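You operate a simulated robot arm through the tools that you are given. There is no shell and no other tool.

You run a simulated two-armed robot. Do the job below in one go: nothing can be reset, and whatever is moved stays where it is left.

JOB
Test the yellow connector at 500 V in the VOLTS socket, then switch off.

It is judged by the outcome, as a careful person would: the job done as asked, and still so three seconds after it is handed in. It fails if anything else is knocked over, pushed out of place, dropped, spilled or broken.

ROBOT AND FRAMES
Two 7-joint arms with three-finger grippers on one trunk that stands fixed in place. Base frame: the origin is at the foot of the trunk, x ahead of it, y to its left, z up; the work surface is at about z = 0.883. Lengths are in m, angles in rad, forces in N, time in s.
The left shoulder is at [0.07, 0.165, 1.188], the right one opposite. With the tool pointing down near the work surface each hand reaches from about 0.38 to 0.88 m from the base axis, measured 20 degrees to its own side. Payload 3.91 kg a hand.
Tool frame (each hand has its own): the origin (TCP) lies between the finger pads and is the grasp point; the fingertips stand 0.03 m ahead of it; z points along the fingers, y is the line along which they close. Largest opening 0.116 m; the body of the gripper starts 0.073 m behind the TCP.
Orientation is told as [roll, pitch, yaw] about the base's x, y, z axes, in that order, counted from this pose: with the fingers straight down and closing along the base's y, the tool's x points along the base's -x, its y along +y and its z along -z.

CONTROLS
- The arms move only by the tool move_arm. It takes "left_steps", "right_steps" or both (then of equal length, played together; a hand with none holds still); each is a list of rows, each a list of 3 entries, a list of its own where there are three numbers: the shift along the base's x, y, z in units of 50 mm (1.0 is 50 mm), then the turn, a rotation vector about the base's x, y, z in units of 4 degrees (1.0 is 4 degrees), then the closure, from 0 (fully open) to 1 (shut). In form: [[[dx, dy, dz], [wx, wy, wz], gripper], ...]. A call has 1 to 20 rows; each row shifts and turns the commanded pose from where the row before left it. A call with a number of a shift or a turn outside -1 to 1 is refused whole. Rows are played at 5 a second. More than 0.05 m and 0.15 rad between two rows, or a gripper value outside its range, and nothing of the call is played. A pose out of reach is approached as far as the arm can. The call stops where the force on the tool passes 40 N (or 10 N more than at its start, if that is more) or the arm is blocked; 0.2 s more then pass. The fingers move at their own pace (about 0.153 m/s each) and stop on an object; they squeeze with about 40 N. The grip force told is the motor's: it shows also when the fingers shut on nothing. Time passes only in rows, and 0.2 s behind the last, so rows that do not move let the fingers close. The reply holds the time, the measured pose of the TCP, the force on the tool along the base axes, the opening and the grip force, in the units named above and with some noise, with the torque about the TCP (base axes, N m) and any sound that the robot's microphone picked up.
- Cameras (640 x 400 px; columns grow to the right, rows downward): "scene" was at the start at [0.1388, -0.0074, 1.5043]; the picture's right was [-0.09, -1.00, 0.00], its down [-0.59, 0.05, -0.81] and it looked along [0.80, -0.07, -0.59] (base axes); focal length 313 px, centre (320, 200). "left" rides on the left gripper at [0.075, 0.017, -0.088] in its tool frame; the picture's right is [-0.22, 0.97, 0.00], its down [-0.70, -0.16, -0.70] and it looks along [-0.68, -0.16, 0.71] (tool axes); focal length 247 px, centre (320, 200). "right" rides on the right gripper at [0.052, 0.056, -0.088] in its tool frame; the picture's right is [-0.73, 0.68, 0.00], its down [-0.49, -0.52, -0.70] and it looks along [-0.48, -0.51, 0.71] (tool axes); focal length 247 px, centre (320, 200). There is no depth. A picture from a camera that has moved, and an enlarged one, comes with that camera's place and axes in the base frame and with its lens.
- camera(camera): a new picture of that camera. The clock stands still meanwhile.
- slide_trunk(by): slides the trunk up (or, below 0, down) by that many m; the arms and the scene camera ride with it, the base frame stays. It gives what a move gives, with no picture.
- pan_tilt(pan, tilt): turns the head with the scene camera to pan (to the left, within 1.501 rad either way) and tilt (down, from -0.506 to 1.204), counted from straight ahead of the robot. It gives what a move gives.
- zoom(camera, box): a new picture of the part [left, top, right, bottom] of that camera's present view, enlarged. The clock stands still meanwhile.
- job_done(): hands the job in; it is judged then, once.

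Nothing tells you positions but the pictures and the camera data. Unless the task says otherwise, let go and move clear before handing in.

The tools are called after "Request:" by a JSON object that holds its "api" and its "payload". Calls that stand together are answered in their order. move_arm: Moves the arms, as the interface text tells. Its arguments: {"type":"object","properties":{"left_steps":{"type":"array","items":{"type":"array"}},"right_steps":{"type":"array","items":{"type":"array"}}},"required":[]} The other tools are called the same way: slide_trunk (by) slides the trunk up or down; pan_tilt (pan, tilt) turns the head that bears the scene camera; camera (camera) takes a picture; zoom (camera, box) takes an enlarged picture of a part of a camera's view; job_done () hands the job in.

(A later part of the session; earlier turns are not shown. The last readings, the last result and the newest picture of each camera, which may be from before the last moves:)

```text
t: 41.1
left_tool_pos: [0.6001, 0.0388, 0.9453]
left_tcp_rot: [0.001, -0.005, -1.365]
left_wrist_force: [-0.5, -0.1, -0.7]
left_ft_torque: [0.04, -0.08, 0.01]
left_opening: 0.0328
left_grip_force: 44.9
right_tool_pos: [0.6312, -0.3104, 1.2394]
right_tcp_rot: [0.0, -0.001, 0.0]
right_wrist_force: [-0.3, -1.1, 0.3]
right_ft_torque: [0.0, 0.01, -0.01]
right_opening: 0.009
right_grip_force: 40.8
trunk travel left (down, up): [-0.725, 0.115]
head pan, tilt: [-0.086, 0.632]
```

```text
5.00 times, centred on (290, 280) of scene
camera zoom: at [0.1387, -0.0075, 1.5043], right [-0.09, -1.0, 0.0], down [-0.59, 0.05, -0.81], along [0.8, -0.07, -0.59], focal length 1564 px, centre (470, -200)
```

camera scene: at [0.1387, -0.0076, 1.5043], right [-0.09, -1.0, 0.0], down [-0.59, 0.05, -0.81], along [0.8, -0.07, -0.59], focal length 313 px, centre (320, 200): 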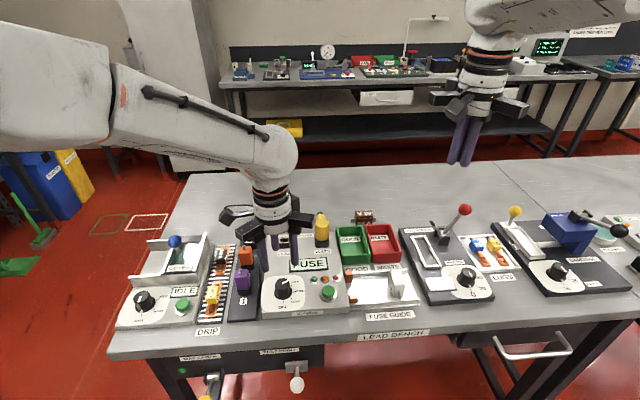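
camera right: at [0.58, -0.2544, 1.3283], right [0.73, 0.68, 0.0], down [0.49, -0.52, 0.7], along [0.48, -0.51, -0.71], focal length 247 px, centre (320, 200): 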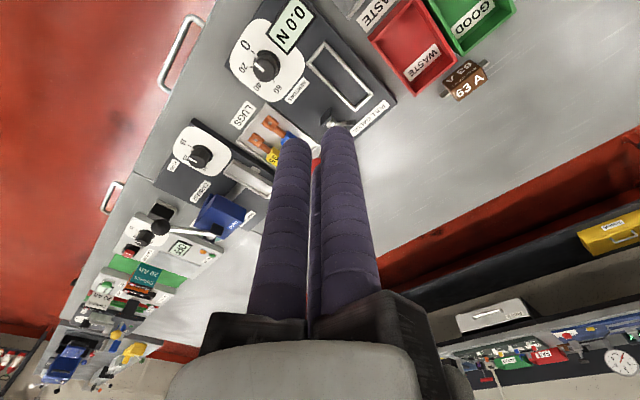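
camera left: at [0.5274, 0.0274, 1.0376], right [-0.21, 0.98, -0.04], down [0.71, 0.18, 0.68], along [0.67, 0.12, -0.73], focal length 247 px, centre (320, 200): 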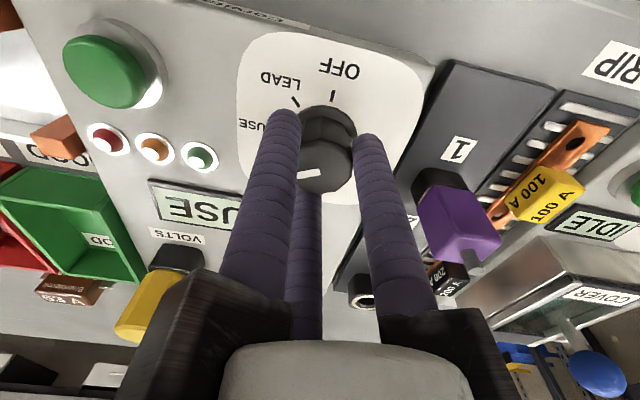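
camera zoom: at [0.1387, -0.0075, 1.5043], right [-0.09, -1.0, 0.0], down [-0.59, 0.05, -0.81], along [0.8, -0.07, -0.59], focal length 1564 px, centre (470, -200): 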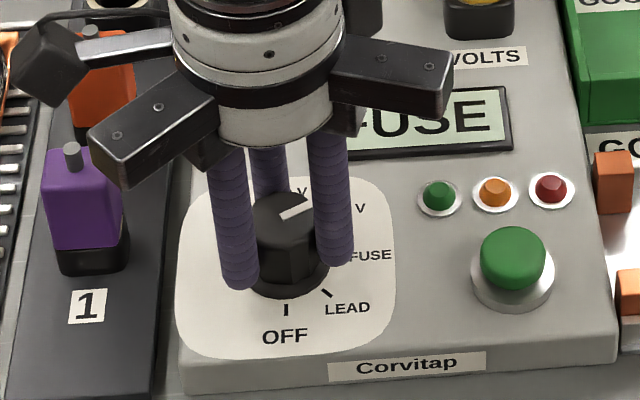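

The grip is nearly free of side load. I'll turn on toward 250 V and 500 V.

Request:
{"api": "move_arm", "payload": {"left_steps": [[[0, 0, 0], [0, 0, 1], 1], [[0, 0, 0], [0, 0, 1], 1], [[0, 0, 0], [0, 0, 1], 1], [[0, 0, 0], [0, 0, 1], 1], [[0, 0, 0], [0, 0, 1], 1], [[0, 0, 0], [0, 0, 1], 1], [[0, 0, 0], [0, 0, 1], 1], [[0, 0, 0], [0, 0, 1], 1], [[0, 0, 0], [0, 0, 1], 1], [[0, 0, 0], [0, 0, 1], 1], [[0, 0, 0], [0, 0, 0], 1]]}}

Request:
{"api": "zoom", "payload": {"camera": "scene", "box": [240, 240, 340, 320]}}

```text
t: 43.5
left_tool_pos: [0.5989, 0.0388, 0.9447]
left_tcp_rot: [0.0, -0.001, -0.663]
left_wrist_force: [-1.7, -1.4, -7.0]
left_ft_torque: [-0.56, -0.05, 0.05]
left_opening: 0.0328
left_grip_force: 44.3
right_tool_pos: [0.6317, -0.311, 1.2392]
right_tcp_rot: [0.0, 0.0, -0.001]
right_wrist_force: [0.1, 0.7, 0.0]
right_ft_torque: [-0.01, 0.0, -0.01]
right_opening: 0.009
right_grip_force: 40.0
trunk travel left (down, up): [-0.725, 0.115]
head pan, tilt: [-0.086, 0.632]
```

```text
5.00 times, centred on (290, 280) of scene
camera zoom: at [0.1393, -0.0075, 1.5042], right [-0.08, -1.0, 0.0], down [-0.59, 0.05, -0.81], along [0.8, -0.07, -0.59], focal length 1564 px, centre (470, -200)
```

zoom: 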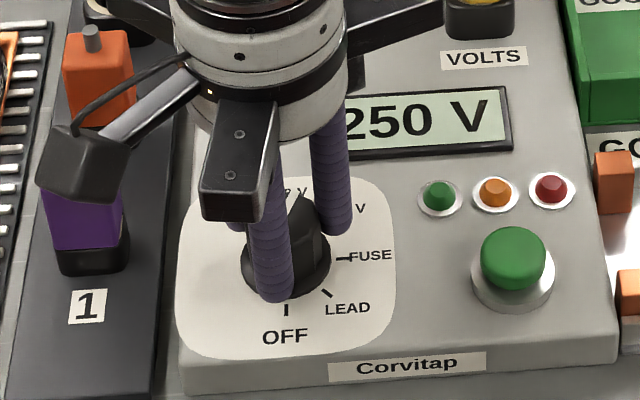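

The display reads 250 V, and about 25° remain to 500 V.

Request:
{"api": "move_arm", "payload": {"left_steps": [[[0, 0, 0], [0, 0, 1], 1], [[0, 0, 0], [0, 0, 1], 1], [[0, 0, 0], [0, 0, 1], 1], [[0, 0, 0], [0, 0, 1], 1], [[0, 0, 0], [0, 0, 1], 1], [[0, 0, 0], [0, 0, 0.8], 1], [[0, 0, 0], [0, 0, 0], 1]]}}

Request:
{"api": "zoom", "payload": {"camera": "scene", "box": [240, 240, 340, 320]}}

Request:
{"api": "zoom", "payload": {"camera": "left", "box": [220, 50, 420, 220]}}

```text
t: 45.1
left_tool_pos: [0.5993, 0.0387, 0.9453]
left_tcp_rot: [0.001, -0.003, -0.257]
left_wrist_force: [-1.6, -1.3, -4.5]
left_ft_torque: [-0.42, 0.52, 0.01]
left_opening: 0.0329
left_grip_force: 45.5
right_tool_pos: [0.6313, -0.3087, 1.2403]
right_tcp_rot: [0.001, 0.0, 0.001]
right_wrist_force: [-0.4, 0.1, -0.8]
right_ft_torque: [0.01, 0.0, 0.02]
right_opening: 0.0092
right_grip_force: 40.2
trunk travel left (down, up): [-0.725, 0.115]
head pan, tilt: [-0.086, 0.632]
```

```text
5.00 times, centred on (290, 280) of scene
camera zoom: at [0.1391, -0.0075, 1.5043], right [-0.09, -1.0, 0.0], down [-0.59, 0.05, -0.81], along [0.8, -0.07, -0.59], focal length 1564 px, centre (470, -200)
```

zoom: 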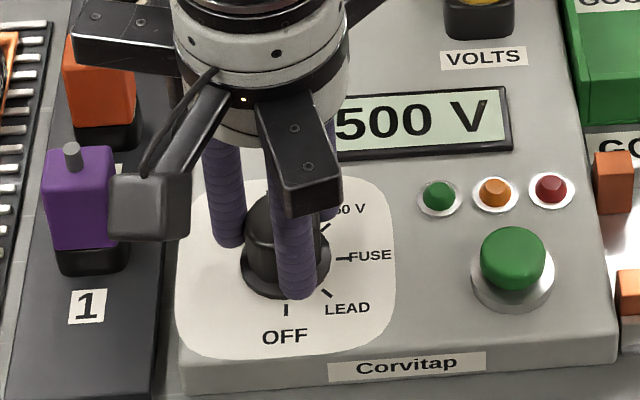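

```text
2.35 times, centred on (320, 135) of left
camera zoom: at [0.5321, 0.0748, 1.0336], right [0.47, 0.89, 0.0], down [0.63, -0.33, 0.7], along [0.62, -0.33, -0.71], focal length 581 px, centre (320, 353)
```

zoom: 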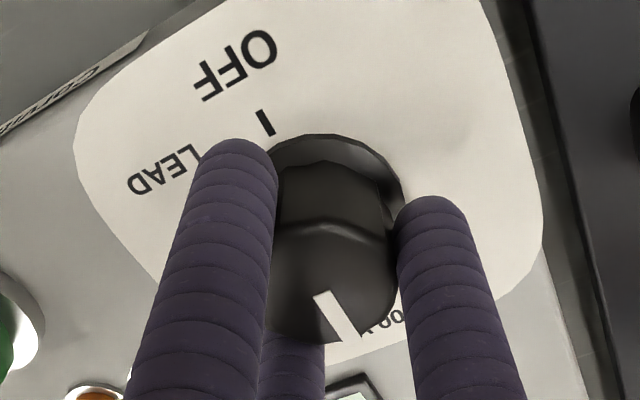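

The display reads 500 V. I'll release the knob, lift, close the fingers and move above the green button near (0.583, -0.065).

Request:
{"api": "move_arm", "payload": {"left_steps": [[[0, 0, 0], [0, 0, 0], 0.7], [[0, 0, 0], [0, 0, 0], 0.53], [[0, 0, 0], [0, 0, 0], 0.5], [[0, 0, 0.3], [0, 0, 0], 0.5], [[0, 0, 0.6], [0, 0, 0], 0.5], [[0, 0, 0.7], [0, 0, 0], 0.6], [[0, 0, 0], [0, 0, 0], 0.8], [[0, 0, 0], [0, 0, 0], 1], [[0, 0, 0], [0, 0, 0], 1]]}}

Request:
{"api": "zoom", "payload": {"camera": "scene", "box": [240, 200, 360, 320]}}

```text
t: 47.1
left_tool_pos: [0.5999, 0.0409, 1.0257]
left_tcp_rot: [0.001, -0.003, -0.26]
left_wrist_force: [-0.3, -0.3, 0.1]
left_ft_torque: [-0.06, 0.03, -0.01]
left_opening: 0.009
left_grip_force: 40.5
right_tool_pos: [0.631, -0.3105, 1.2412]
right_tcp_rot: [-0.001, 0.001, 0.0]
right_wrist_force: [0.7, -0.4, -0.9]
right_ft_torque: [0.02, 0.0, -0.01]
right_opening: 0.0089
right_grip_force: 40.2
trunk travel left (down, up): [-0.725, 0.115]
head pan, tilt: [-0.086, 0.632]
```

```text
3.33 times, centred on (300, 260) of scene
camera zoom: at [0.1384, -0.0074, 1.5044], right [-0.09, -1.0, 0.0], down [-0.59, 0.05, -0.81], along [0.8, -0.07, -0.59], focal length 1043 px, centre (387, 0)
```

zoom: 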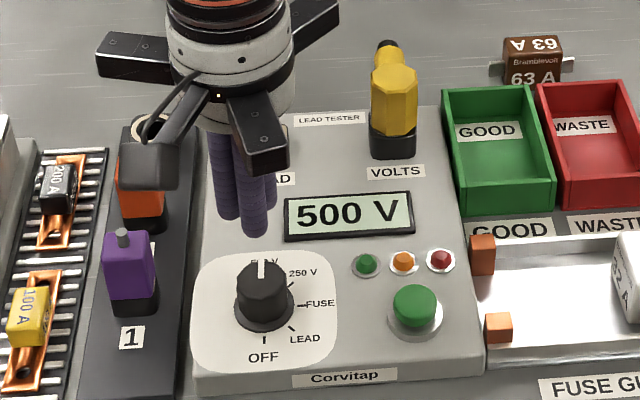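

500 V is set and holds after I let go. I'll move above the green button.

Request:
{"api": "move_arm", "payload": {"left_steps": [[[-0.12, -0.7, 0], [0, 0, 0], 1], [[-0.12, -0.7, 0], [0, 0, 0], 1], [[-0.12, -0.7, 0], [0, 0, 0], 1], [[0, 0, 0], [0, 0, 0], 1], [[0, 0, 0], [0, 0, 0], 1]]}}

Request:
{"api": "camera", "payload": {"camera": "left"}}

Request:
{"api": "zoom", "payload": {"camera": "scene", "box": [260, 220, 380, 320]}}

```text
t: 48.3
left_tool_pos: [0.5892, -0.0557, 1.0354]
left_tcp_rot: [-0.034, -0.008, -0.232]
left_wrist_force: [0.7, -0.3, 0.6]
left_ft_torque: [0.0, 0.0, -0.03]
left_opening: 0.0092
left_grip_force: 39.7
right_tool_pos: [0.6312, -0.3102, 1.2388]
right_tcp_rot: [0.001, 0.0, 0.0]
right_wrist_force: [0.3, -0.5, 0.5]
right_ft_torque: [0.01, 0.02, -0.01]
right_opening: 0.0089
right_grip_force: 39.9
trunk travel left (down, up): [-0.725, 0.115]
head pan, tilt: [-0.086, 0.632]
```

```text
taken
camera left: at [0.5212, -0.0178, 1.1235], right [0.44, 0.9, -0.03], down [0.64, -0.29, 0.71], along [0.63, -0.33, -0.7], focal length 247 px, centre (320, 200)
```

left: 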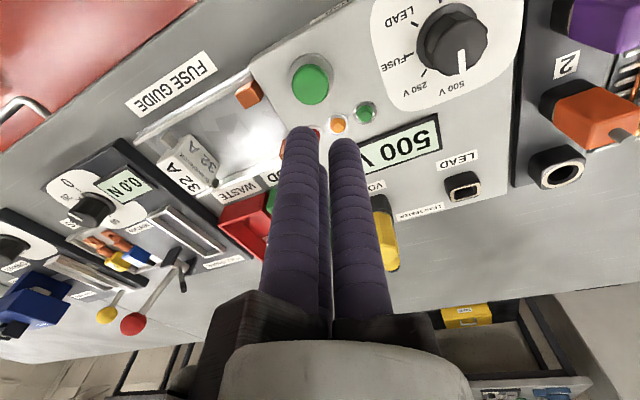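

```text
4.00 times, centred on (320, 270) of scene
camera zoom: at [0.1387, -0.0078, 1.5043], right [-0.09, -1.0, 0.0], down [-0.59, 0.05, -0.81], along [0.8, -0.07, -0.59], focal length 1251 px, centre (320, -80)
```

zoom: 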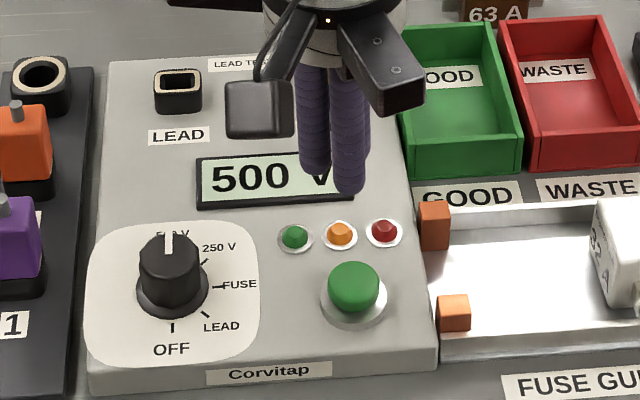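

The left arm can't quite reach the button here; it stopped about 9 mm short and slightly tilted. I'll pull it back to the left and up, and press with the right hand, whose fingers are already closed.

Request:
{"api": "move_arm", "payload": {"left_steps": [[[0.12, 0.7, 0.1], [0, 0, 0], 1], [[0.12, 0.7, 0.2], [0, 0, 0], 1], [[0.12, 0.7, 0.4], [0, 0, 0], 1], [[0, 0.8, 0.6], [0, 0, 0], 1], [[0, 0.8, 0.6], [0, 0, 0], 0.8], [[0, 0.8, 0.6], [0, 0, 0], 0.6], [[0, 0.8, 0.2], [0, 0, 0], 0.5], [[0, 0, 0], [0, 0, 0], 0.5]]}}

Request:
{"api": "camera", "payload": {"camera": "scene"}}

```text
t: 50.1
left_tool_pos: [0.5991, 0.1998, 1.1596]
left_tcp_rot: [0.001, -0.004, -0.261]
left_wrist_force: [0.1, -0.3, 0.6]
left_ft_torque: [0.01, -0.01, -0.03]
left_opening: 0.0579
left_grip_force: 0.0
right_tool_pos: [0.6315, -0.3114, 1.2409]
right_tcp_rot: [0.0, 0.0, 0.0]
right_wrist_force: [-1.1, 0.1, -0.7]
right_ft_torque: [0.04, 0.03, 0.04]
right_opening: 0.0091
right_grip_force: 40.1
trunk travel left (down, up): [-0.725, 0.115]
head pan, tilt: [-0.086, 0.632]
```

```text
taken
camera scene: at [0.139, -0.0084, 1.5043], right [-0.09, -1.0, 0.0], down [-0.59, 0.05, -0.81], along [0.8, -0.07, -0.59], focal length 313 px, centre (320, 200)
```

scene: 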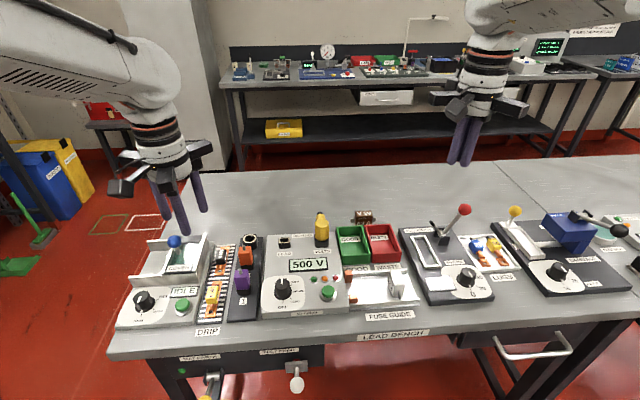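

The left hand is clear. I'll bring the right hand, fingers closed, across and down to hover above the green button.

Request:
{"api": "move_arm", "payload": {"right_steps": [[[-0.193, 0.98, 0], [0, 0, 0], 1], [[-0.193, 0.98, 0], [0, 0, 0], 1], [[-0.193, 0.98, 0], [0, 0, 0], 1], [[-0.193, 0.98, 0], [0, 0, 0], 1], [[-0.193, 0.98, 0], [0, 0, 0], 1], [[0, 0, -0.9], [0, 0, 0], 1], [[0, 0, -0.9], [0, 0, 0], 1], [[0, 0, -0.9], [0, 0, 0], 1], [[0, 0, -0.9], [0, 0, 0], 1], [[0, 0, 0], [0, 0, 0], 1]]}}

Request:
{"api": "camera", "payload": {"camera": "right"}}

Request:
{"api": "camera", "payload": {"camera": "scene"}}

Request:
{"api": "camera", "payload": {"camera": "left"}}

```text
t: 52.3
left_tool_pos: [0.5981, 0.1998, 1.1603]
left_tcp_rot: [0.001, -0.004, -0.261]
left_wrist_force: [0.3, -0.1, -0.4]
left_ft_torque: [-0.03, -0.01, 0.02]
left_opening: 0.0579
left_grip_force: 0.0
right_tool_pos: [0.5834, -0.064, 1.0595]
right_tcp_rot: [0.0, -0.003, 0.0]
right_wrist_force: [-0.3, -0.6, -0.6]
right_ft_torque: [-0.01, -0.01, -0.01]
right_opening: 0.0088
right_grip_force: 40.3
trunk travel left (down, up): [-0.725, 0.115]
head pan, tilt: [-0.086, 0.632]
```

```text
taken
camera right: at [0.5317, -0.007, 1.1489], right [0.73, 0.68, 0.0], down [0.49, -0.52, 0.7], along [0.48, -0.51, -0.71], focal length 247 px, centre (320, 200)
```

right: 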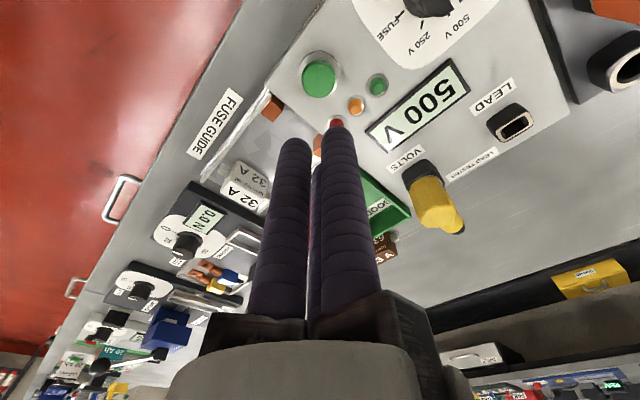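

```text
taken
camera scene: at [0.1378, -0.0071, 1.5044], right [-0.09, -1.0, 0.0], down [-0.59, 0.05, -0.81], along [0.8, -0.07, -0.59], focal length 313 px, centre (320, 200)
```

scene: 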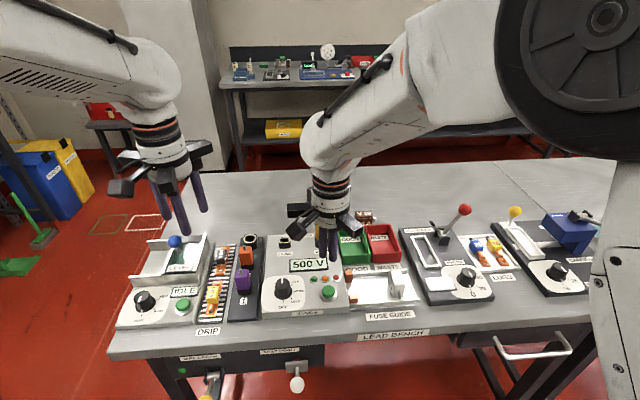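

```text
taken
camera left: at [0.5308, 0.2363, 1.2489], right [0.47, 0.88, 0.0], down [0.63, -0.33, 0.7], along [0.62, -0.33, -0.71], focal length 247 px, centre (320, 200)
```

left: 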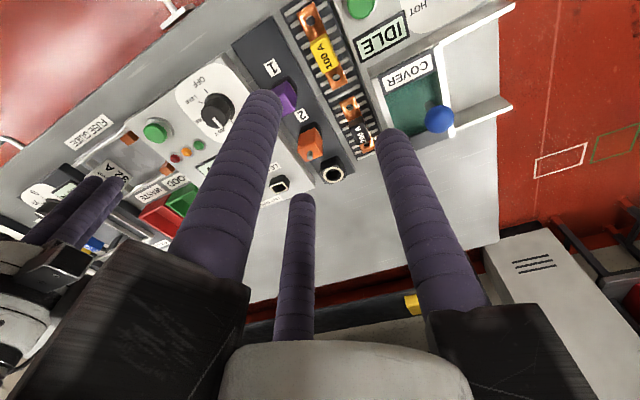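

The right hand is above the button. I'll zoom in to verify alignment.

Request:
{"api": "zoom", "payload": {"camera": "right", "box": [270, 40, 390, 150]}}

Request:
{"api": "zoom", "payload": {"camera": "scene", "box": [290, 220, 370, 320]}}

Request:
{"api": "zoom", "payload": {"camera": "left", "box": [60, 70, 260, 220]}}

```text
3.64 times, centred on (330, 95) of right
camera zoom: at [0.5317, -0.007, 1.1489], right [0.73, 0.68, 0.0], down [0.49, -0.52, 0.7], along [0.48, -0.51, -0.71], focal length 898 px, centre (284, 582)
```

zoom: 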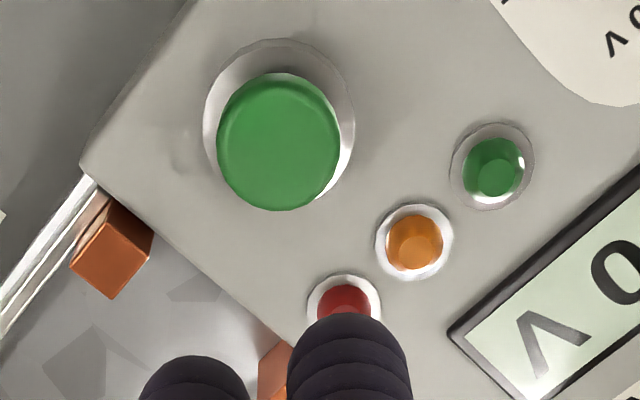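

```text
4.00 times, centred on (330, 270) of scene
camera zoom: at [0.1378, -0.0071, 1.5044], right [-0.09, -1.0, 0.0], down [-0.59, 0.05, -0.81], along [0.8, -0.07, -0.59], focal length 1251 px, centre (280, -80)
```

zoom: 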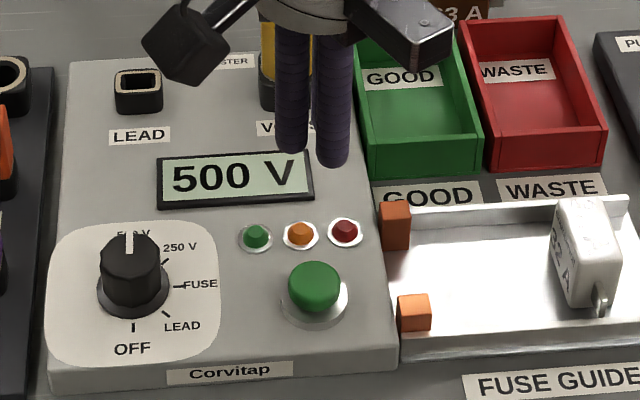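

```text
2.67 times, centred on (160, 145) of left
camera zoom: at [0.5308, 0.2363, 1.2489], right [0.47, 0.88, 0.0], down [0.63, -0.33, 0.7], along [0.62, -0.33, -0.71], focal length 659 px, centre (747, 347)
```

zoom: 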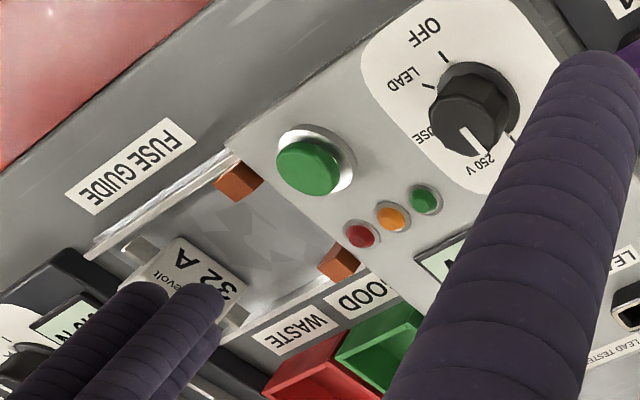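

The fingertip bundle is centred on the button to about 1 mm. I'll lower to just above it, then press in small steps.

Request:
{"api": "move_arm", "payload": {"right_steps": [[[0, 0, -0.6], [0, 0, 0], 1], [[0, 0, -0.6], [0, 0, 0], 1], [[0, 0, -0.6], [0, 0, 0], 1], [[0, 0, 0], [0, 0, 0], 1]]}}

Request:
{"api": "zoom", "payload": {"camera": "scene", "box": [290, 220, 370, 320]}}

Request:
{"api": "zoom", "payload": {"camera": "right", "box": [250, 60, 400, 190]}}

```text
t: 53.3
left_tool_pos: [0.5983, 0.1987, 1.1603]
left_tcp_rot: [0.002, -0.005, -0.26]
left_wrist_force: [0.5, 0.2, -0.7]
left_ft_torque: [-0.01, 0.04, 0.0]
left_opening: 0.0581
left_grip_force: 0.1
right_tool_pos: [0.5824, -0.0658, 0.9706]
right_tcp_rot: [0.001, -0.001, -0.001]
right_wrist_force: [-0.3, 0.7, 0.0]
right_ft_torque: [0.03, 0.02, 0.02]
right_opening: 0.0091
right_grip_force: 40.0
trunk travel left (down, up): [-0.725, 0.115]
head pan, tilt: [-0.086, 0.632]
```

```text
4.00 times, centred on (330, 270) of scene
camera zoom: at [0.1385, -0.0074, 1.5043], right [-0.09, -1.0, 0.0], down [-0.59, 0.05, -0.81], along [0.8, -0.07, -0.59], focal length 1251 px, centre (280, -80)
```

zoom: 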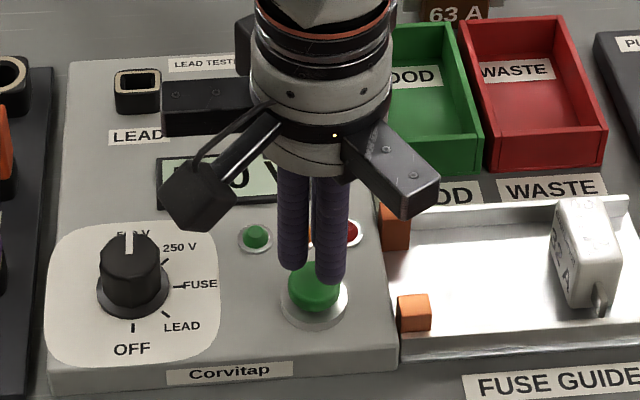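

```text
3.08 times, centred on (325, 125) of right
camera zoom: at [0.5312, -0.0082, 1.0579], right [0.73, 0.68, 0.0], down [0.49, -0.52, 0.7], along [0.48, -0.51, -0.71], focal length 760 px, centre (305, 431)
```

zoom: 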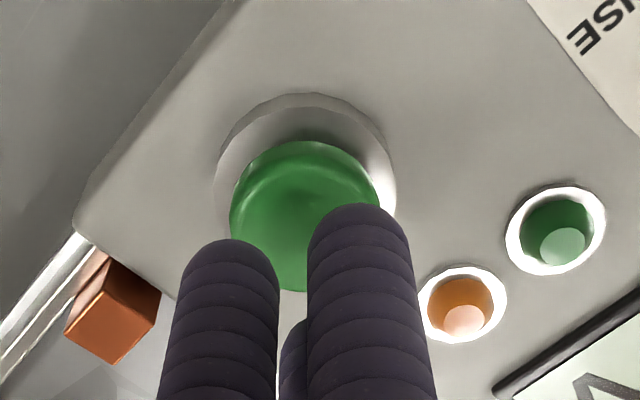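

Nearly there. I'll nudge +1 mm in y and continue down gently to press.

Request:
{"api": "move_arm", "payload": {"right_steps": [[[0, 0.02, -0.2], [0, 0, 0], 1], [[0, 0, -0.1], [0, 0, 0], 1], [[0, 0, -0.05], [0, 0, 0], 1], [[0, 0, -0.05], [0, 0, 0], 1], [[0, 0, 0], [0, 0, 0], 1]]}}

Request:
{"api": "zoom", "payload": {"camera": "scene", "box": [290, 220, 370, 320]}}

Request:
{"api": "zoom", "payload": {"camera": "right", "box": [250, 60, 400, 190]}}

```text
t: 54.5
left_tool_pos: [0.5991, 0.2, 1.1601]
left_tcp_rot: [0.002, -0.004, -0.26]
left_wrist_force: [-0.4, 0.3, -0.2]
left_ft_torque: [-0.02, 0.03, 0.01]
left_opening: 0.058
left_grip_force: 0.0
right_tool_pos: [0.5812, -0.0642, 0.9503]
right_tcp_rot: [0.0, -0.003, 0.002]
right_wrist_force: [0.0, -1.4, 2.9]
right_ft_torque: [-0.03, -0.02, -0.04]
right_opening: 0.0093
right_grip_force: 45.0
trunk travel left (down, up): [-0.725, 0.115]
head pan, tilt: [-0.086, 0.632]
heard: click
```

```text
4.00 times, centred on (330, 270) of scene
camera zoom: at [0.1384, -0.0074, 1.5044], right [-0.09, -1.0, 0.0], down [-0.59, 0.05, -0.81], along [0.8, -0.07, -0.59], focal length 1251 px, centre (280, -80)
```

zoom: 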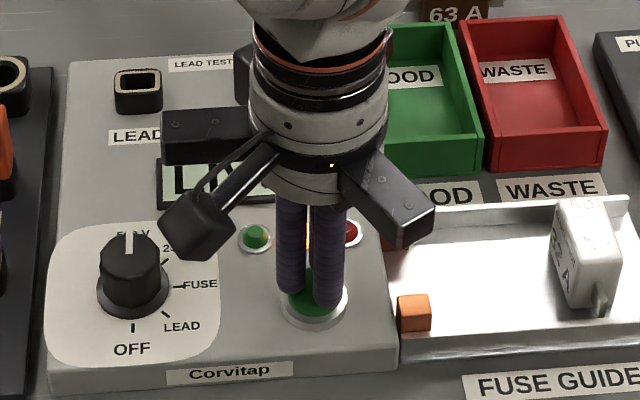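

```text
3.08 times, centred on (325, 125) of right
camera zoom: at [0.5306, -0.0072, 1.0383], right [0.73, 0.68, 0.0], down [0.49, -0.52, 0.7], along [0.48, -0.51, -0.71], focal length 760 px, centre (305, 431)
```

zoom: 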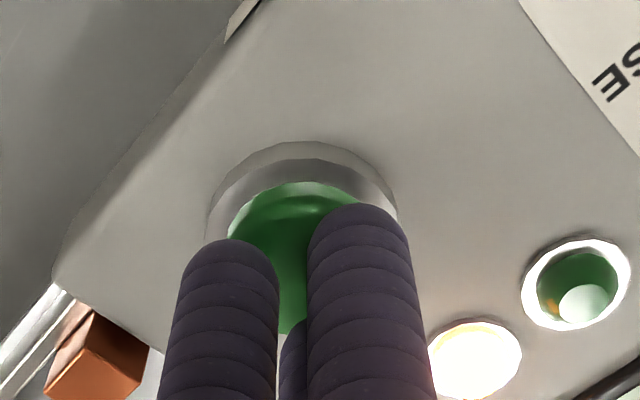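

There was a click, the amber lamp lit, and the display changed to something starting "LI". I'll hold briefly and watch the lamps.

Request:
{"api": "move_arm", "payload": {"right_steps": [[[0, 0, 0], [0, 0, 0], 1], [[0, 0, 0], [0, 0, 0], 1], [[0, 0, 0], [0, 0, 0], 1]]}}

Request:
{"api": "camera", "payload": {"camera": "right"}}

Request:
{"api": "zoom", "payload": {"camera": "left", "box": [60, 70, 260, 220]}}

Request:
{"api": "zoom", "payload": {"camera": "scene", "box": [290, 220, 370, 320]}}

```text
t: 55.3
left_tool_pos: [0.5987, 0.2005, 1.1609]
left_tcp_rot: [0.0, -0.003, -0.26]
left_wrist_force: [0.4, 0.3, 0.0]
left_ft_torque: [0.02, -0.03, -0.02]
left_opening: 0.0578
left_grip_force: 0.1
right_tool_pos: [0.5806, -0.0639, 0.9502]
right_tcp_rot: [0.0, -0.001, 0.001]
right_wrist_force: [0.5, -0.9, 3.5]
right_ft_torque: [-0.01, -0.02, -0.04]
right_opening: 0.0088
right_grip_force: 45.1
trunk travel left (down, up): [-0.725, 0.115]
head pan, tilt: [-0.086, 0.632]
```

```text
taken
camera right: at [0.5306, -0.0072, 1.0382], right [0.73, 0.68, 0.0], down [0.49, -0.52, 0.7], along [0.48, -0.51, -0.71], focal length 247 px, centre (320, 200)
```

right: 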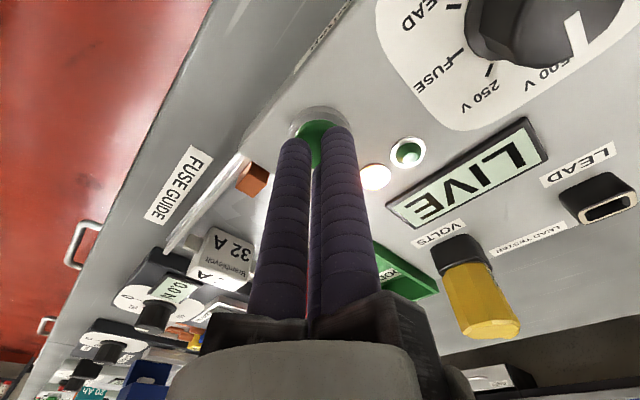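

```text
2.67 times, centred on (160, 145) of left
camera zoom: at [0.5314, 0.2361, 1.2486], right [0.47, 0.88, 0.0], down [0.63, -0.33, 0.7], along [0.62, -0.33, -0.71], focal length 659 px, centre (747, 347)
```

zoom: 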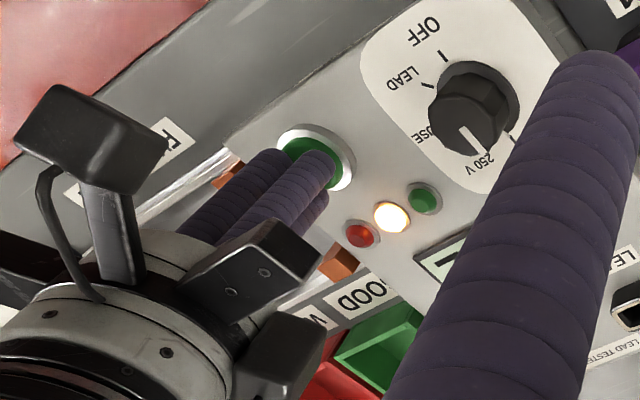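

```text
4.00 times, centred on (330, 270) of scene
camera zoom: at [0.1385, -0.0075, 1.5043], right [-0.09, -1.0, 0.0], down [-0.59, 0.05, -0.81], along [0.8, -0.07, -0.59], focal length 1251 px, centre (280, -80)
```

zoom: 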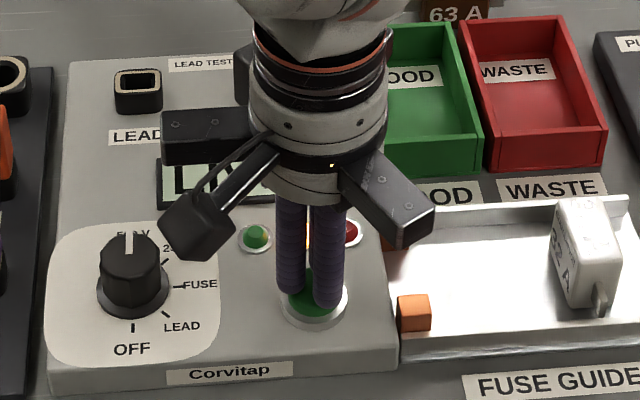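

The display reads LIVE with the amber lamp on, so the test is running. I'll hold steady a little longer to see a result.

Request:
{"api": "move_arm", "payload": {"right_steps": [[[0, 0, 0], [0, 0, 0], 1], [[0, 0, 0], [0, 0, 0], 1], [[0, 0, 0], [0, 0, 0], 1], [[0, 0, 0], [0, 0, 0], 1], [[0, 0, 0], [0, 0, 0], 1], [[0, 0, 0], [0, 0, 0], 1], [[0, 0, 0], [0, 0, 0], 1], [[0, 0, 0], [0, 0, 0], 1], [[0, 0, 0], [0, 0, 0], 1], [[0, 0, 0], [0, 0, 0], 1]]}}

Request:
{"api": "camera", "payload": {"camera": "right"}}

Request:
{"api": "zoom", "payload": {"camera": "left", "box": [60, 70, 260, 220]}}

```text
t: 57.5
left_tool_pos: [0.5996, 0.2002, 1.1616]
left_tcp_rot: [0.002, -0.005, -0.26]
left_wrist_force: [0.7, 0.5, 0.6]
left_ft_torque: [0.0, 0.0, 0.0]
left_opening: 0.0579
left_grip_force: 0.0
right_tool_pos: [0.582, -0.0647, 0.9503]
right_tcp_rot: [0.001, 0.0, 0.0]
right_wrist_force: [0.2, -0.4, 2.5]
right_ft_torque: [-0.02, -0.02, 0.0]
right_opening: 0.009
right_grip_force: 44.9
trunk travel left (down, up): [-0.725, 0.115]
head pan, tilt: [-0.086, 0.632]
```

```text
taken
camera right: at [0.5306, -0.0071, 1.0383], right [0.73, 0.68, 0.0], down [0.49, -0.52, 0.7], along [0.48, -0.51, -0.71], focal length 247 px, centre (320, 200)
```

right: 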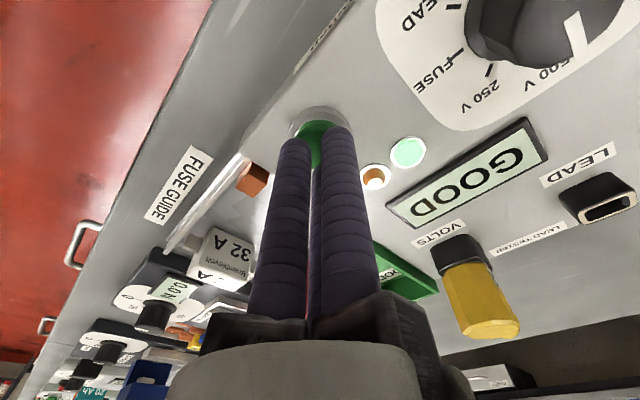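

```text
2.67 times, centred on (160, 145) of left
camera zoom: at [0.5313, 0.2361, 1.2486], right [0.47, 0.88, 0.0], down [0.63, -0.33, 0.7], along [0.62, -0.33, -0.71], focal length 659 px, centre (747, 347)
```

zoom: 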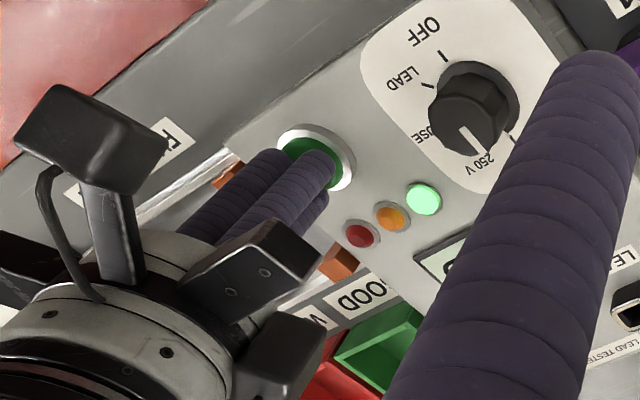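

The result is GOOD with the green lamp lit, so the test is complete. I'll lift the right hand off the button and return it to its own side.

Request:
{"api": "move_arm", "payload": {"right_steps": [[[0, 0, 0.4], [0, 0, 0], 1], [[0, 0, 0.8], [0, 0, 0], 1], [[0, 0, 1.0], [0, 0, 0], 1], [[0, 0, 1.0], [0, 0, 0], 1], [[0, 0, 1.0], [0, 0, 0], 1], [[0, 0, 1.0], [0, 0, 0], 1], [[0.193, -0.98, 0.4], [0, 0, 0], 1], [[0.193, -0.98, 0.2], [0, 0, 0], 1], [[0.193, -0.98, 0], [0, 0, 0], 1], [[0.193, -0.98, 0], [0, 0, 0], 1], [[0.193, -0.98, 0], [0, 0, 0], 1], [[0, 0, 0], [0, 0, 0], 1]]}}

Request:
{"api": "camera", "payload": {"camera": "scene"}}

Request:
{"api": "zoom", "payload": {"camera": "scene", "box": [240, 200, 360, 320]}}

```text
refused: row 7 steps farther than a row can; nothing moved
```

```text
taken
camera scene: at [0.1385, -0.0074, 1.5043], right [-0.09, -1.0, 0.0], down [-0.59, 0.05, -0.81], along [0.8, -0.07, -0.59], focal length 313 px, centre (320, 200)
```

scene: 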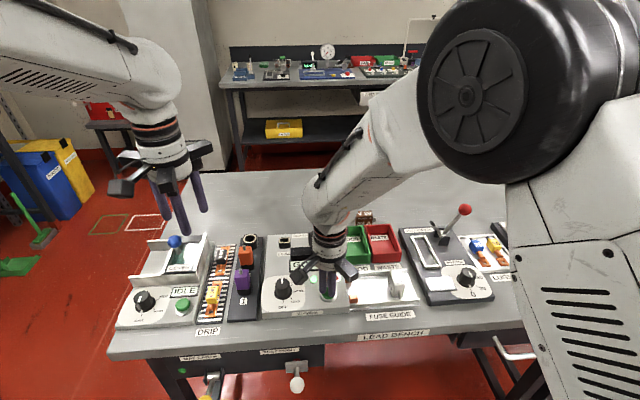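

```text
3.33 times, centred on (300, 260) of scene
camera zoom: at [0.1385, -0.0074, 1.5043], right [-0.09, -1.0, 0.0], down [-0.59, 0.05, -0.81], along [0.8, -0.07, -0.59], focal length 1043 px, centre (387, 0)
```

zoom: 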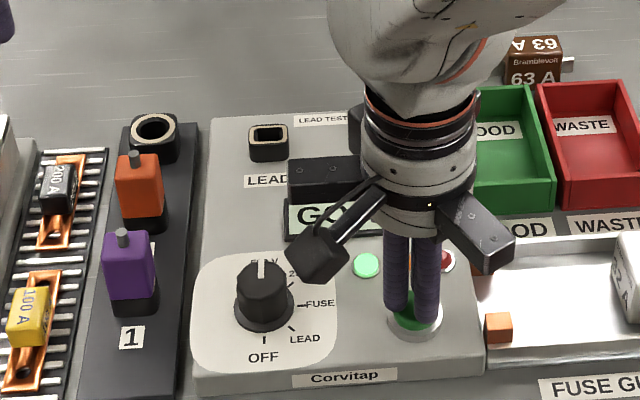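

The move was refused because one row stepped too far; nothing moved. I'll resend it with smaller steps.

Request:
{"api": "move_arm", "payload": {"right_steps": [[[0, 0, 0.4], [0, 0, 0], 1], [[0, 0, 0.8], [0, 0, 0], 1], [[0, 0, 0.95], [0, 0, 0], 1], [[0, 0, 0.95], [0, 0, 0], 1], [[0, 0, 0.95], [0, 0, 0], 1], [[0, 0, 0.95], [0, 0, 0], 1], [[0.19, -0.95, 0.1], [0, 0, 0], 1], [[0.19, -0.95, 0.1], [0, 0, 0], 1], [[0.19, -0.95, 0], [0, 0, 0], 1], [[0.19, -0.95, 0], [0, 0, 0], 1], [[0.19, -0.95, 0], [0, 0, 0], 1], [[0, 0, 0], [0, 0, 0], 1]]}}

Request:
{"api": "camera", "payload": {"camera": "scene"}}

Request:
{"api": "zoom", "payload": {"camera": "scene", "box": [240, 200, 360, 320]}}

```text
t: 60.1
left_tool_pos: [0.5983, 0.2, 1.1607]
left_tcp_rot: [-0.001, -0.004, -0.26]
left_wrist_force: [0.2, 0.1, 1.3]
left_ft_torque: [-0.01, 0.01, -0.02]
left_opening: 0.058
left_grip_force: 0.0
right_tool_pos: [0.6281, -0.3033, 1.2097]
right_tcp_rot: [-0.003, -0.001, 0.002]
right_wrist_force: [0.7, 0.8, -0.4]
right_ft_torque: [-0.04, -0.02, -0.01]
right_opening: 0.0089
right_grip_force: 44.9
trunk travel left (down, up): [-0.725, 0.115]
head pan, tilt: [-0.086, 0.632]
```

```text
taken
camera scene: at [0.1384, -0.0059, 1.5044], right [-0.09, -1.0, 0.0], down [-0.59, 0.05, -0.81], along [0.8, -0.07, -0.59], focal length 313 px, centre (320, 200)
```

scene: 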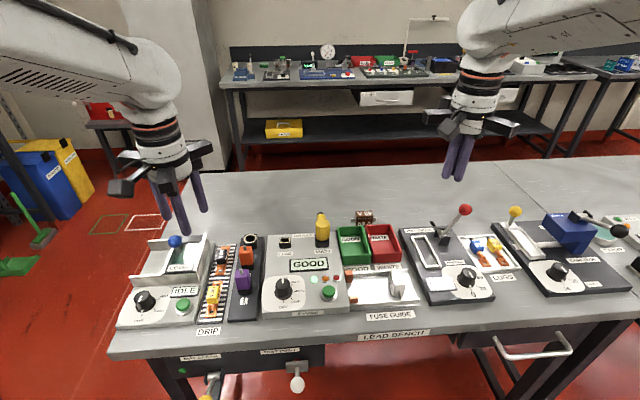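

```text
3.33 times, centred on (300, 260) of scene
camera zoom: at [0.1384, -0.0059, 1.5044], right [-0.09, -1.0, 0.0], down [-0.59, 0.05, -0.81], along [0.8, -0.07, -0.59], focal length 1043 px, centre (387, 0)
```

zoom: 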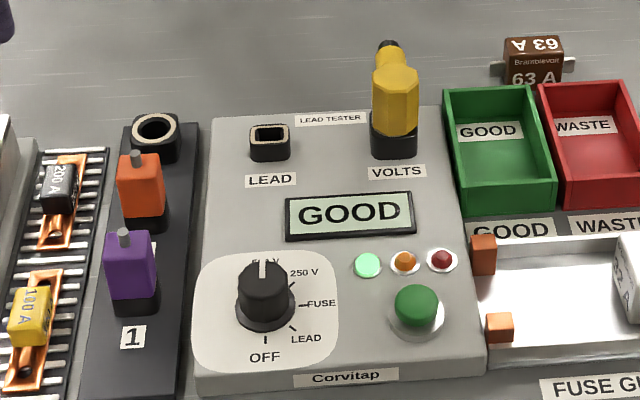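

The display still shows GOOD. Now I'll switch off by bringing the left hand back over the knob to turn it clockwise 180°, in two grips.

Request:
{"api": "move_arm", "payload": {"left_steps": [[[0.008, -0.8, -0.5], [0, 0, 0.93], 0.53], [[0.008, -0.8, -0.5], [0, 0, 0.93], 0.53], [[0.008, -0.8, -0.5], [0, 0, 0.93], 0.53], [[0.008, -0.8, -0.5], [0, 0, 0.93], 0.53], [[0, 0, 0], [0, 0, 0], 0.53], [[0, 0, 0], [0, 0, 0], 0.53]]}}

Request:
{"api": "zoom", "payload": {"camera": "left", "box": [240, 20, 420, 200]}}

Request:
{"api": "zoom", "payload": {"camera": "scene", "box": [240, 200, 360, 320]}}

```text
t: 61.5
left_tool_pos: [0.5975, 0.0382, 1.0622]
left_tcp_rot: [-0.001, -0.004, 0.0]
left_wrist_force: [-0.6, -1.0, -0.6]
left_ft_torque: [-0.01, 0.0, 0.01]
left_opening: 0.0544
left_grip_force: 0.0
right_tool_pos: [0.6272, -0.3041, 1.2086]
right_tcp_rot: [-0.001, 0.001, -0.001]
right_wrist_force: [-0.6, 0.3, 0.0]
right_ft_torque: [0.02, -0.01, 0.01]
right_opening: 0.0093
right_grip_force: 44.9
trunk travel left (down, up): [-0.725, 0.115]
head pan, tilt: [-0.086, 0.632]
```

```text
2.22 times, centred on (330, 110) of left
camera zoom: at [0.5241, 0.0569, 1.149], right [0.22, 0.97, 0.0], down [0.69, -0.16, 0.7], along [0.68, -0.16, -0.71], focal length 549 px, centre (298, 400)
```

zoom: 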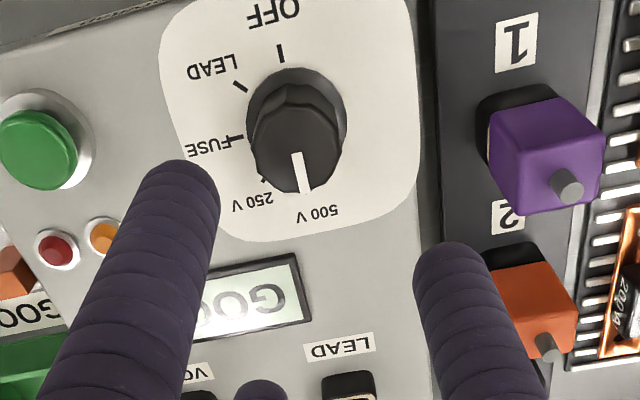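

```text
3.33 times, centred on (300, 260) of scene
camera zoom: at [0.1387, -0.0074, 1.5043], right [-0.08, -1.0, 0.0], down [-0.59, 0.05, -0.81], along [0.8, -0.07, -0.59], focal length 1043 px, centre (387, 0)
```

zoom: 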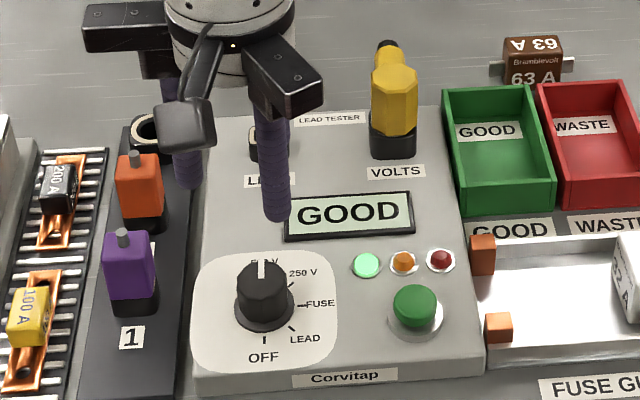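

Slightly off in x, so I'll correct by 2 mm and lower to just above grip height.

Request:
{"api": "move_arm", "payload": {"left_steps": [[[0.03, -0.005, -0.6], [0, 0, 0], 0.53], [[0, 0, -0.6], [0, 0, 0], 0.53], [[0, 0, -0.6], [0, 0, 0], 0.53], [[0, 0, 0], [0, 0, 0], 0.53], [[0, 0, 0], [0, 0, 0], 0.53]]}}

Request:
{"api": "zoom", "payload": {"camera": "left", "box": [240, 60, 420, 220]}}

```text
t: 62.7
left_tool_pos: [0.601, 0.0382, 0.9689]
left_tcp_rot: [0.003, -0.004, -0.001]
left_wrist_force: [0.4, 0.8, -0.1]
left_ft_torque: [0.01, 0.0, 0.01]
left_opening: 0.0546
left_grip_force: 0.1
right_tool_pos: [0.6282, -0.3041, 1.2105]
right_tcp_rot: [0.002, -0.001, 0.001]
right_wrist_force: [0.1, 0.1, -0.4]
right_ft_torque: [0.0, 0.0, 0.01]
right_opening: 0.0091
right_grip_force: 44.6
trunk travel left (down, up): [-0.725, 0.115]
head pan, tilt: [-0.086, 0.632]
```

```text
2.50 times, centred on (330, 140) of left
camera zoom: at [0.5276, 0.0565, 1.0572], right [0.22, 0.97, 0.0], down [0.69, -0.16, 0.7], along [0.68, -0.16, -0.71], focal length 617 px, centre (295, 350)
```

zoom: 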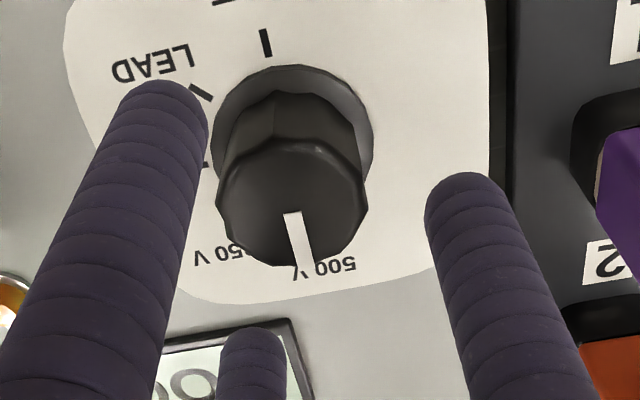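

It's centred. I'll lower to grip height and close.

Request:
{"api": "move_arm", "payload": {"left_steps": [[[-0.01, 0, -0.25], [0, 0, 0], 0.53], [[0, 0, -0.24], [0, 0, 0], 0.53], [[0, 0, 0], [0, 0, 0], 0.53], [[0, 0, 0], [0, 0, 0], 0.7], [[0, 0, 0], [0, 0, 0], 1], [[0, 0, 0], [0, 0, 0], 1], [[0, 0, 0], [0, 0, 0], 1]]}}

```text
t: 64.3
left_tool_pos: [0.6009, 0.0384, 0.9444]
left_tcp_rot: [0.001, -0.005, 0.001]
left_wrist_force: [-3.8, -1.0, -0.6]
left_ft_torque: [-0.18, -0.08, -0.12]
left_opening: 0.0338
left_grip_force: 45.1
right_tool_pos: [0.6286, -0.3043, 1.2101]
right_tcp_rot: [0.001, -0.002, 0.0]
right_wrist_force: [-0.1, 0.1, -0.6]
right_ft_torque: [0.0, 0.01, 0.01]
right_opening: 0.0088
right_grip_force: 45.1
trunk travel left (down, up): [-0.725, 0.115]
head pan, tilt: [-0.086, 0.632]
```

Firm grip. I'll turn clockwise from 500 V toward FUSE.

Request:
{"api": "move_arm", "payload": {"left_steps": [[[0, 0, 0], [0, 0, -1], 1], [[0, 0, 0], [0, 0, -1], 1], [[0, 0, 0], [0, 0, -1], 1], [[0, 0, 0], [0, 0, -1], 1], [[0, 0, 0], [0, 0, -1], 1], [[0, 0, 0], [0, 0, -1], 1], [[0, 0, 0], [0, 0, -1], 1], [[0, 0, 0], [0, 0, -1], 1], [[0, 0, 0], [0, 0, -1], 1], [[0, 0, 0], [0, 0, -1], 1], [[0, 0, 0], [0, 0, -1], 1], [[0, 0, 0], [0, 0, 0], 1]]}}

Request:
{"api": "zoom", "payload": {"camera": "scene", "box": [240, 240, 340, 320]}}

```text
t: 66.9
left_tool_pos: [0.6003, 0.038, 0.9457]
left_tcp_rot: [0.0, -0.001, -0.768]
left_wrist_force: [-16.9, 0.5, -19.4]
left_ft_torque: [-0.18, 0.02, 0.01]
left_opening: 0.0329
left_grip_force: 45.1
right_tool_pos: [0.6269, -0.3036, 1.2113]
right_tcp_rot: [0.001, -0.002, 0.0]
right_wrist_force: [0.7, -0.6, -0.7]
right_ft_torque: [0.02, -0.01, -0.07]
right_opening: 0.0092
right_grip_force: 44.4
trunk travel left (down, up): [-0.725, 0.115]
head pan, tilt: [-0.086, 0.632]
```

```text
5.00 times, centred on (290, 280) of scene
camera zoom: at [0.1382, -0.0071, 1.5043], right [-0.09, -1.0, 0.0], down [-0.59, 0.05, -0.81], along [0.8, -0.07, -0.59], focal length 1564 px, centre (470, -200)
```

zoom: 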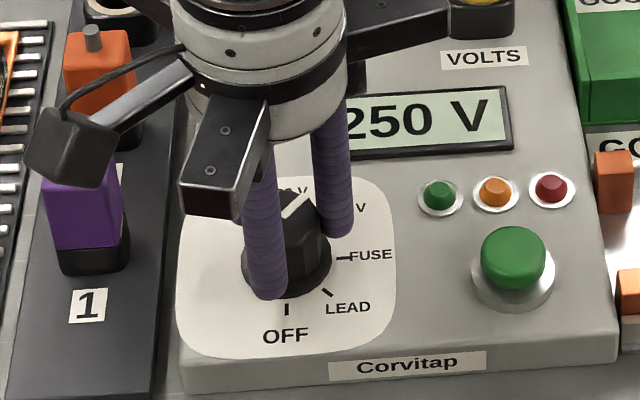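

The display reads 250 V. A little side and upward load has built up, so I'll ease the command by about 1 mm and keep turning.

Request:
{"api": "move_arm", "payload": {"left_steps": [[[-0.02, 0, -0.02], [0, 0, 0], 1], [[0, 0, 0], [0, 0, -1], 1], [[0, 0, 0], [0, 0, -1], 1], [[0, 0, 0], [0, 0, -1], 1], [[0, 0, 0], [0, 0, -1], 1], [[0, 0, 0], [0, 0, -1], 1], [[0, 0, 0], [0, 0, -1], 1], [[0, 0, 0], [0, 0, -1], 1], [[0, 0, 0], [0, 0, -1], 1], [[0, 0, 0], [0, 0, -1], 1], [[0, 0, 0], [0, 0, -1], 1], [[0, 0, 0], [0, 0, -1], 1], [[0, 0, 0], [0, 0, 0], 1]]}}

Request:
{"api": "zoom", "payload": {"camera": "scene", "box": [240, 240, 340, 320]}}

```text
t: 69.7
left_tool_pos: [0.5998, 0.0393, 0.9458]
left_tcp_rot: [0.001, -0.005, -1.538]
left_wrist_force: [-11.2, 5.2, -8.5]
left_ft_torque: [0.08, 0.49, -0.01]
left_opening: 0.0331
left_grip_force: 45.3
right_tool_pos: [0.6268, -0.3038, 1.2098]
right_tcp_rot: [-0.003, -0.002, 0.0]
right_wrist_force: [0.0, 0.0, 0.6]
right_ft_torque: [0.0, 0.0, 0.02]
right_opening: 0.0089
right_grip_force: 45.5
trunk travel left (down, up): [-0.725, 0.115]
head pan, tilt: [-0.086, 0.632]
```

```text
5.00 times, centred on (290, 280) of scene
camera zoom: at [0.138, -0.0066, 1.5044], right [-0.09, -1.0, 0.0], down [-0.59, 0.05, -0.81], along [0.8, -0.07, -0.59], focal length 1564 px, centre (470, -200)
```

zoom: 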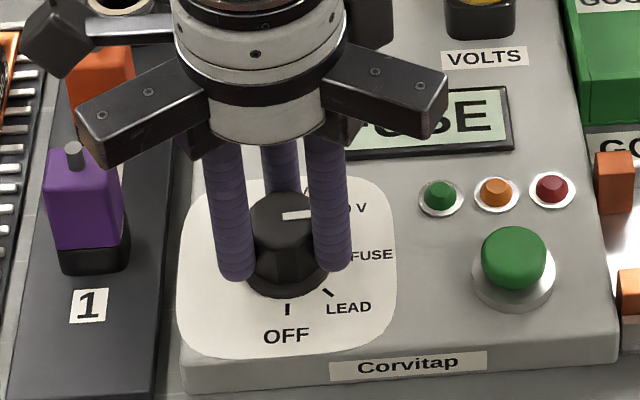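

It reads FUSE, with 90° left to go. I'll try continuing carefully past -90°, watching for any sign of the arm's limit.

Request:
{"api": "move_arm", "payload": {"left_steps": [[[-0.015, 0.01, -0.01], [0, 0, 0], 1], [[0, 0, 0], [0, 0, -1], 1], [[0, 0, 0], [0, 0, -1], 1], [[0, 0, 0], [0, 0, -1], 1], [[0, 0, 0], [0, 0, -1], 1], [[0, 0, 0], [0, 0, 0], 1]]}}

Request:
{"api": "camera", "payload": {"camera": "scene"}}

```text
t: 71.1
left_tool_pos: [0.6008, 0.0387, 0.9465]
left_tcp_rot: [0.005, -0.004, -1.816]
left_wrist_force: [-1.4, -0.3, 6.2]
left_ft_torque: [-0.62, 0.47, -0.02]
left_opening: 0.0326
left_grip_force: 44.9
right_tool_pos: [0.6269, -0.3043, 1.2118]
right_tcp_rot: [-0.001, -0.002, -0.001]
right_wrist_force: [0.9, 0.9, 0.1]
right_ft_torque: [-0.02, -0.06, 0.0]
right_opening: 0.009
right_grip_force: 45.3
trunk travel left (down, up): [-0.725, 0.115]
head pan, tilt: [-0.086, 0.632]
```

```text
taken
camera scene: at [0.1378, -0.0075, 1.5045], right [-0.09, -1.0, 0.0], down [-0.59, 0.05, -0.81], along [0.8, -0.07, -0.59], focal length 313 px, centre (320, 200)
```

scene: 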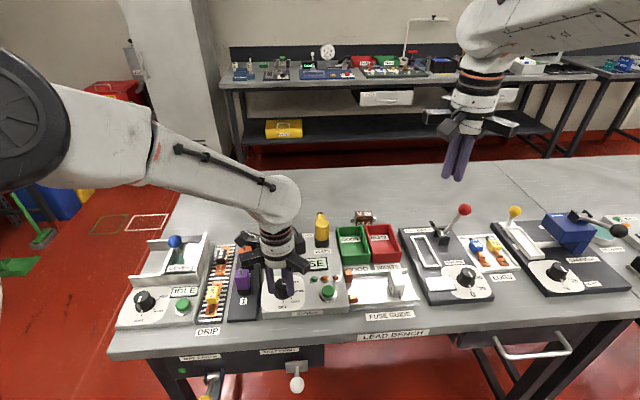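

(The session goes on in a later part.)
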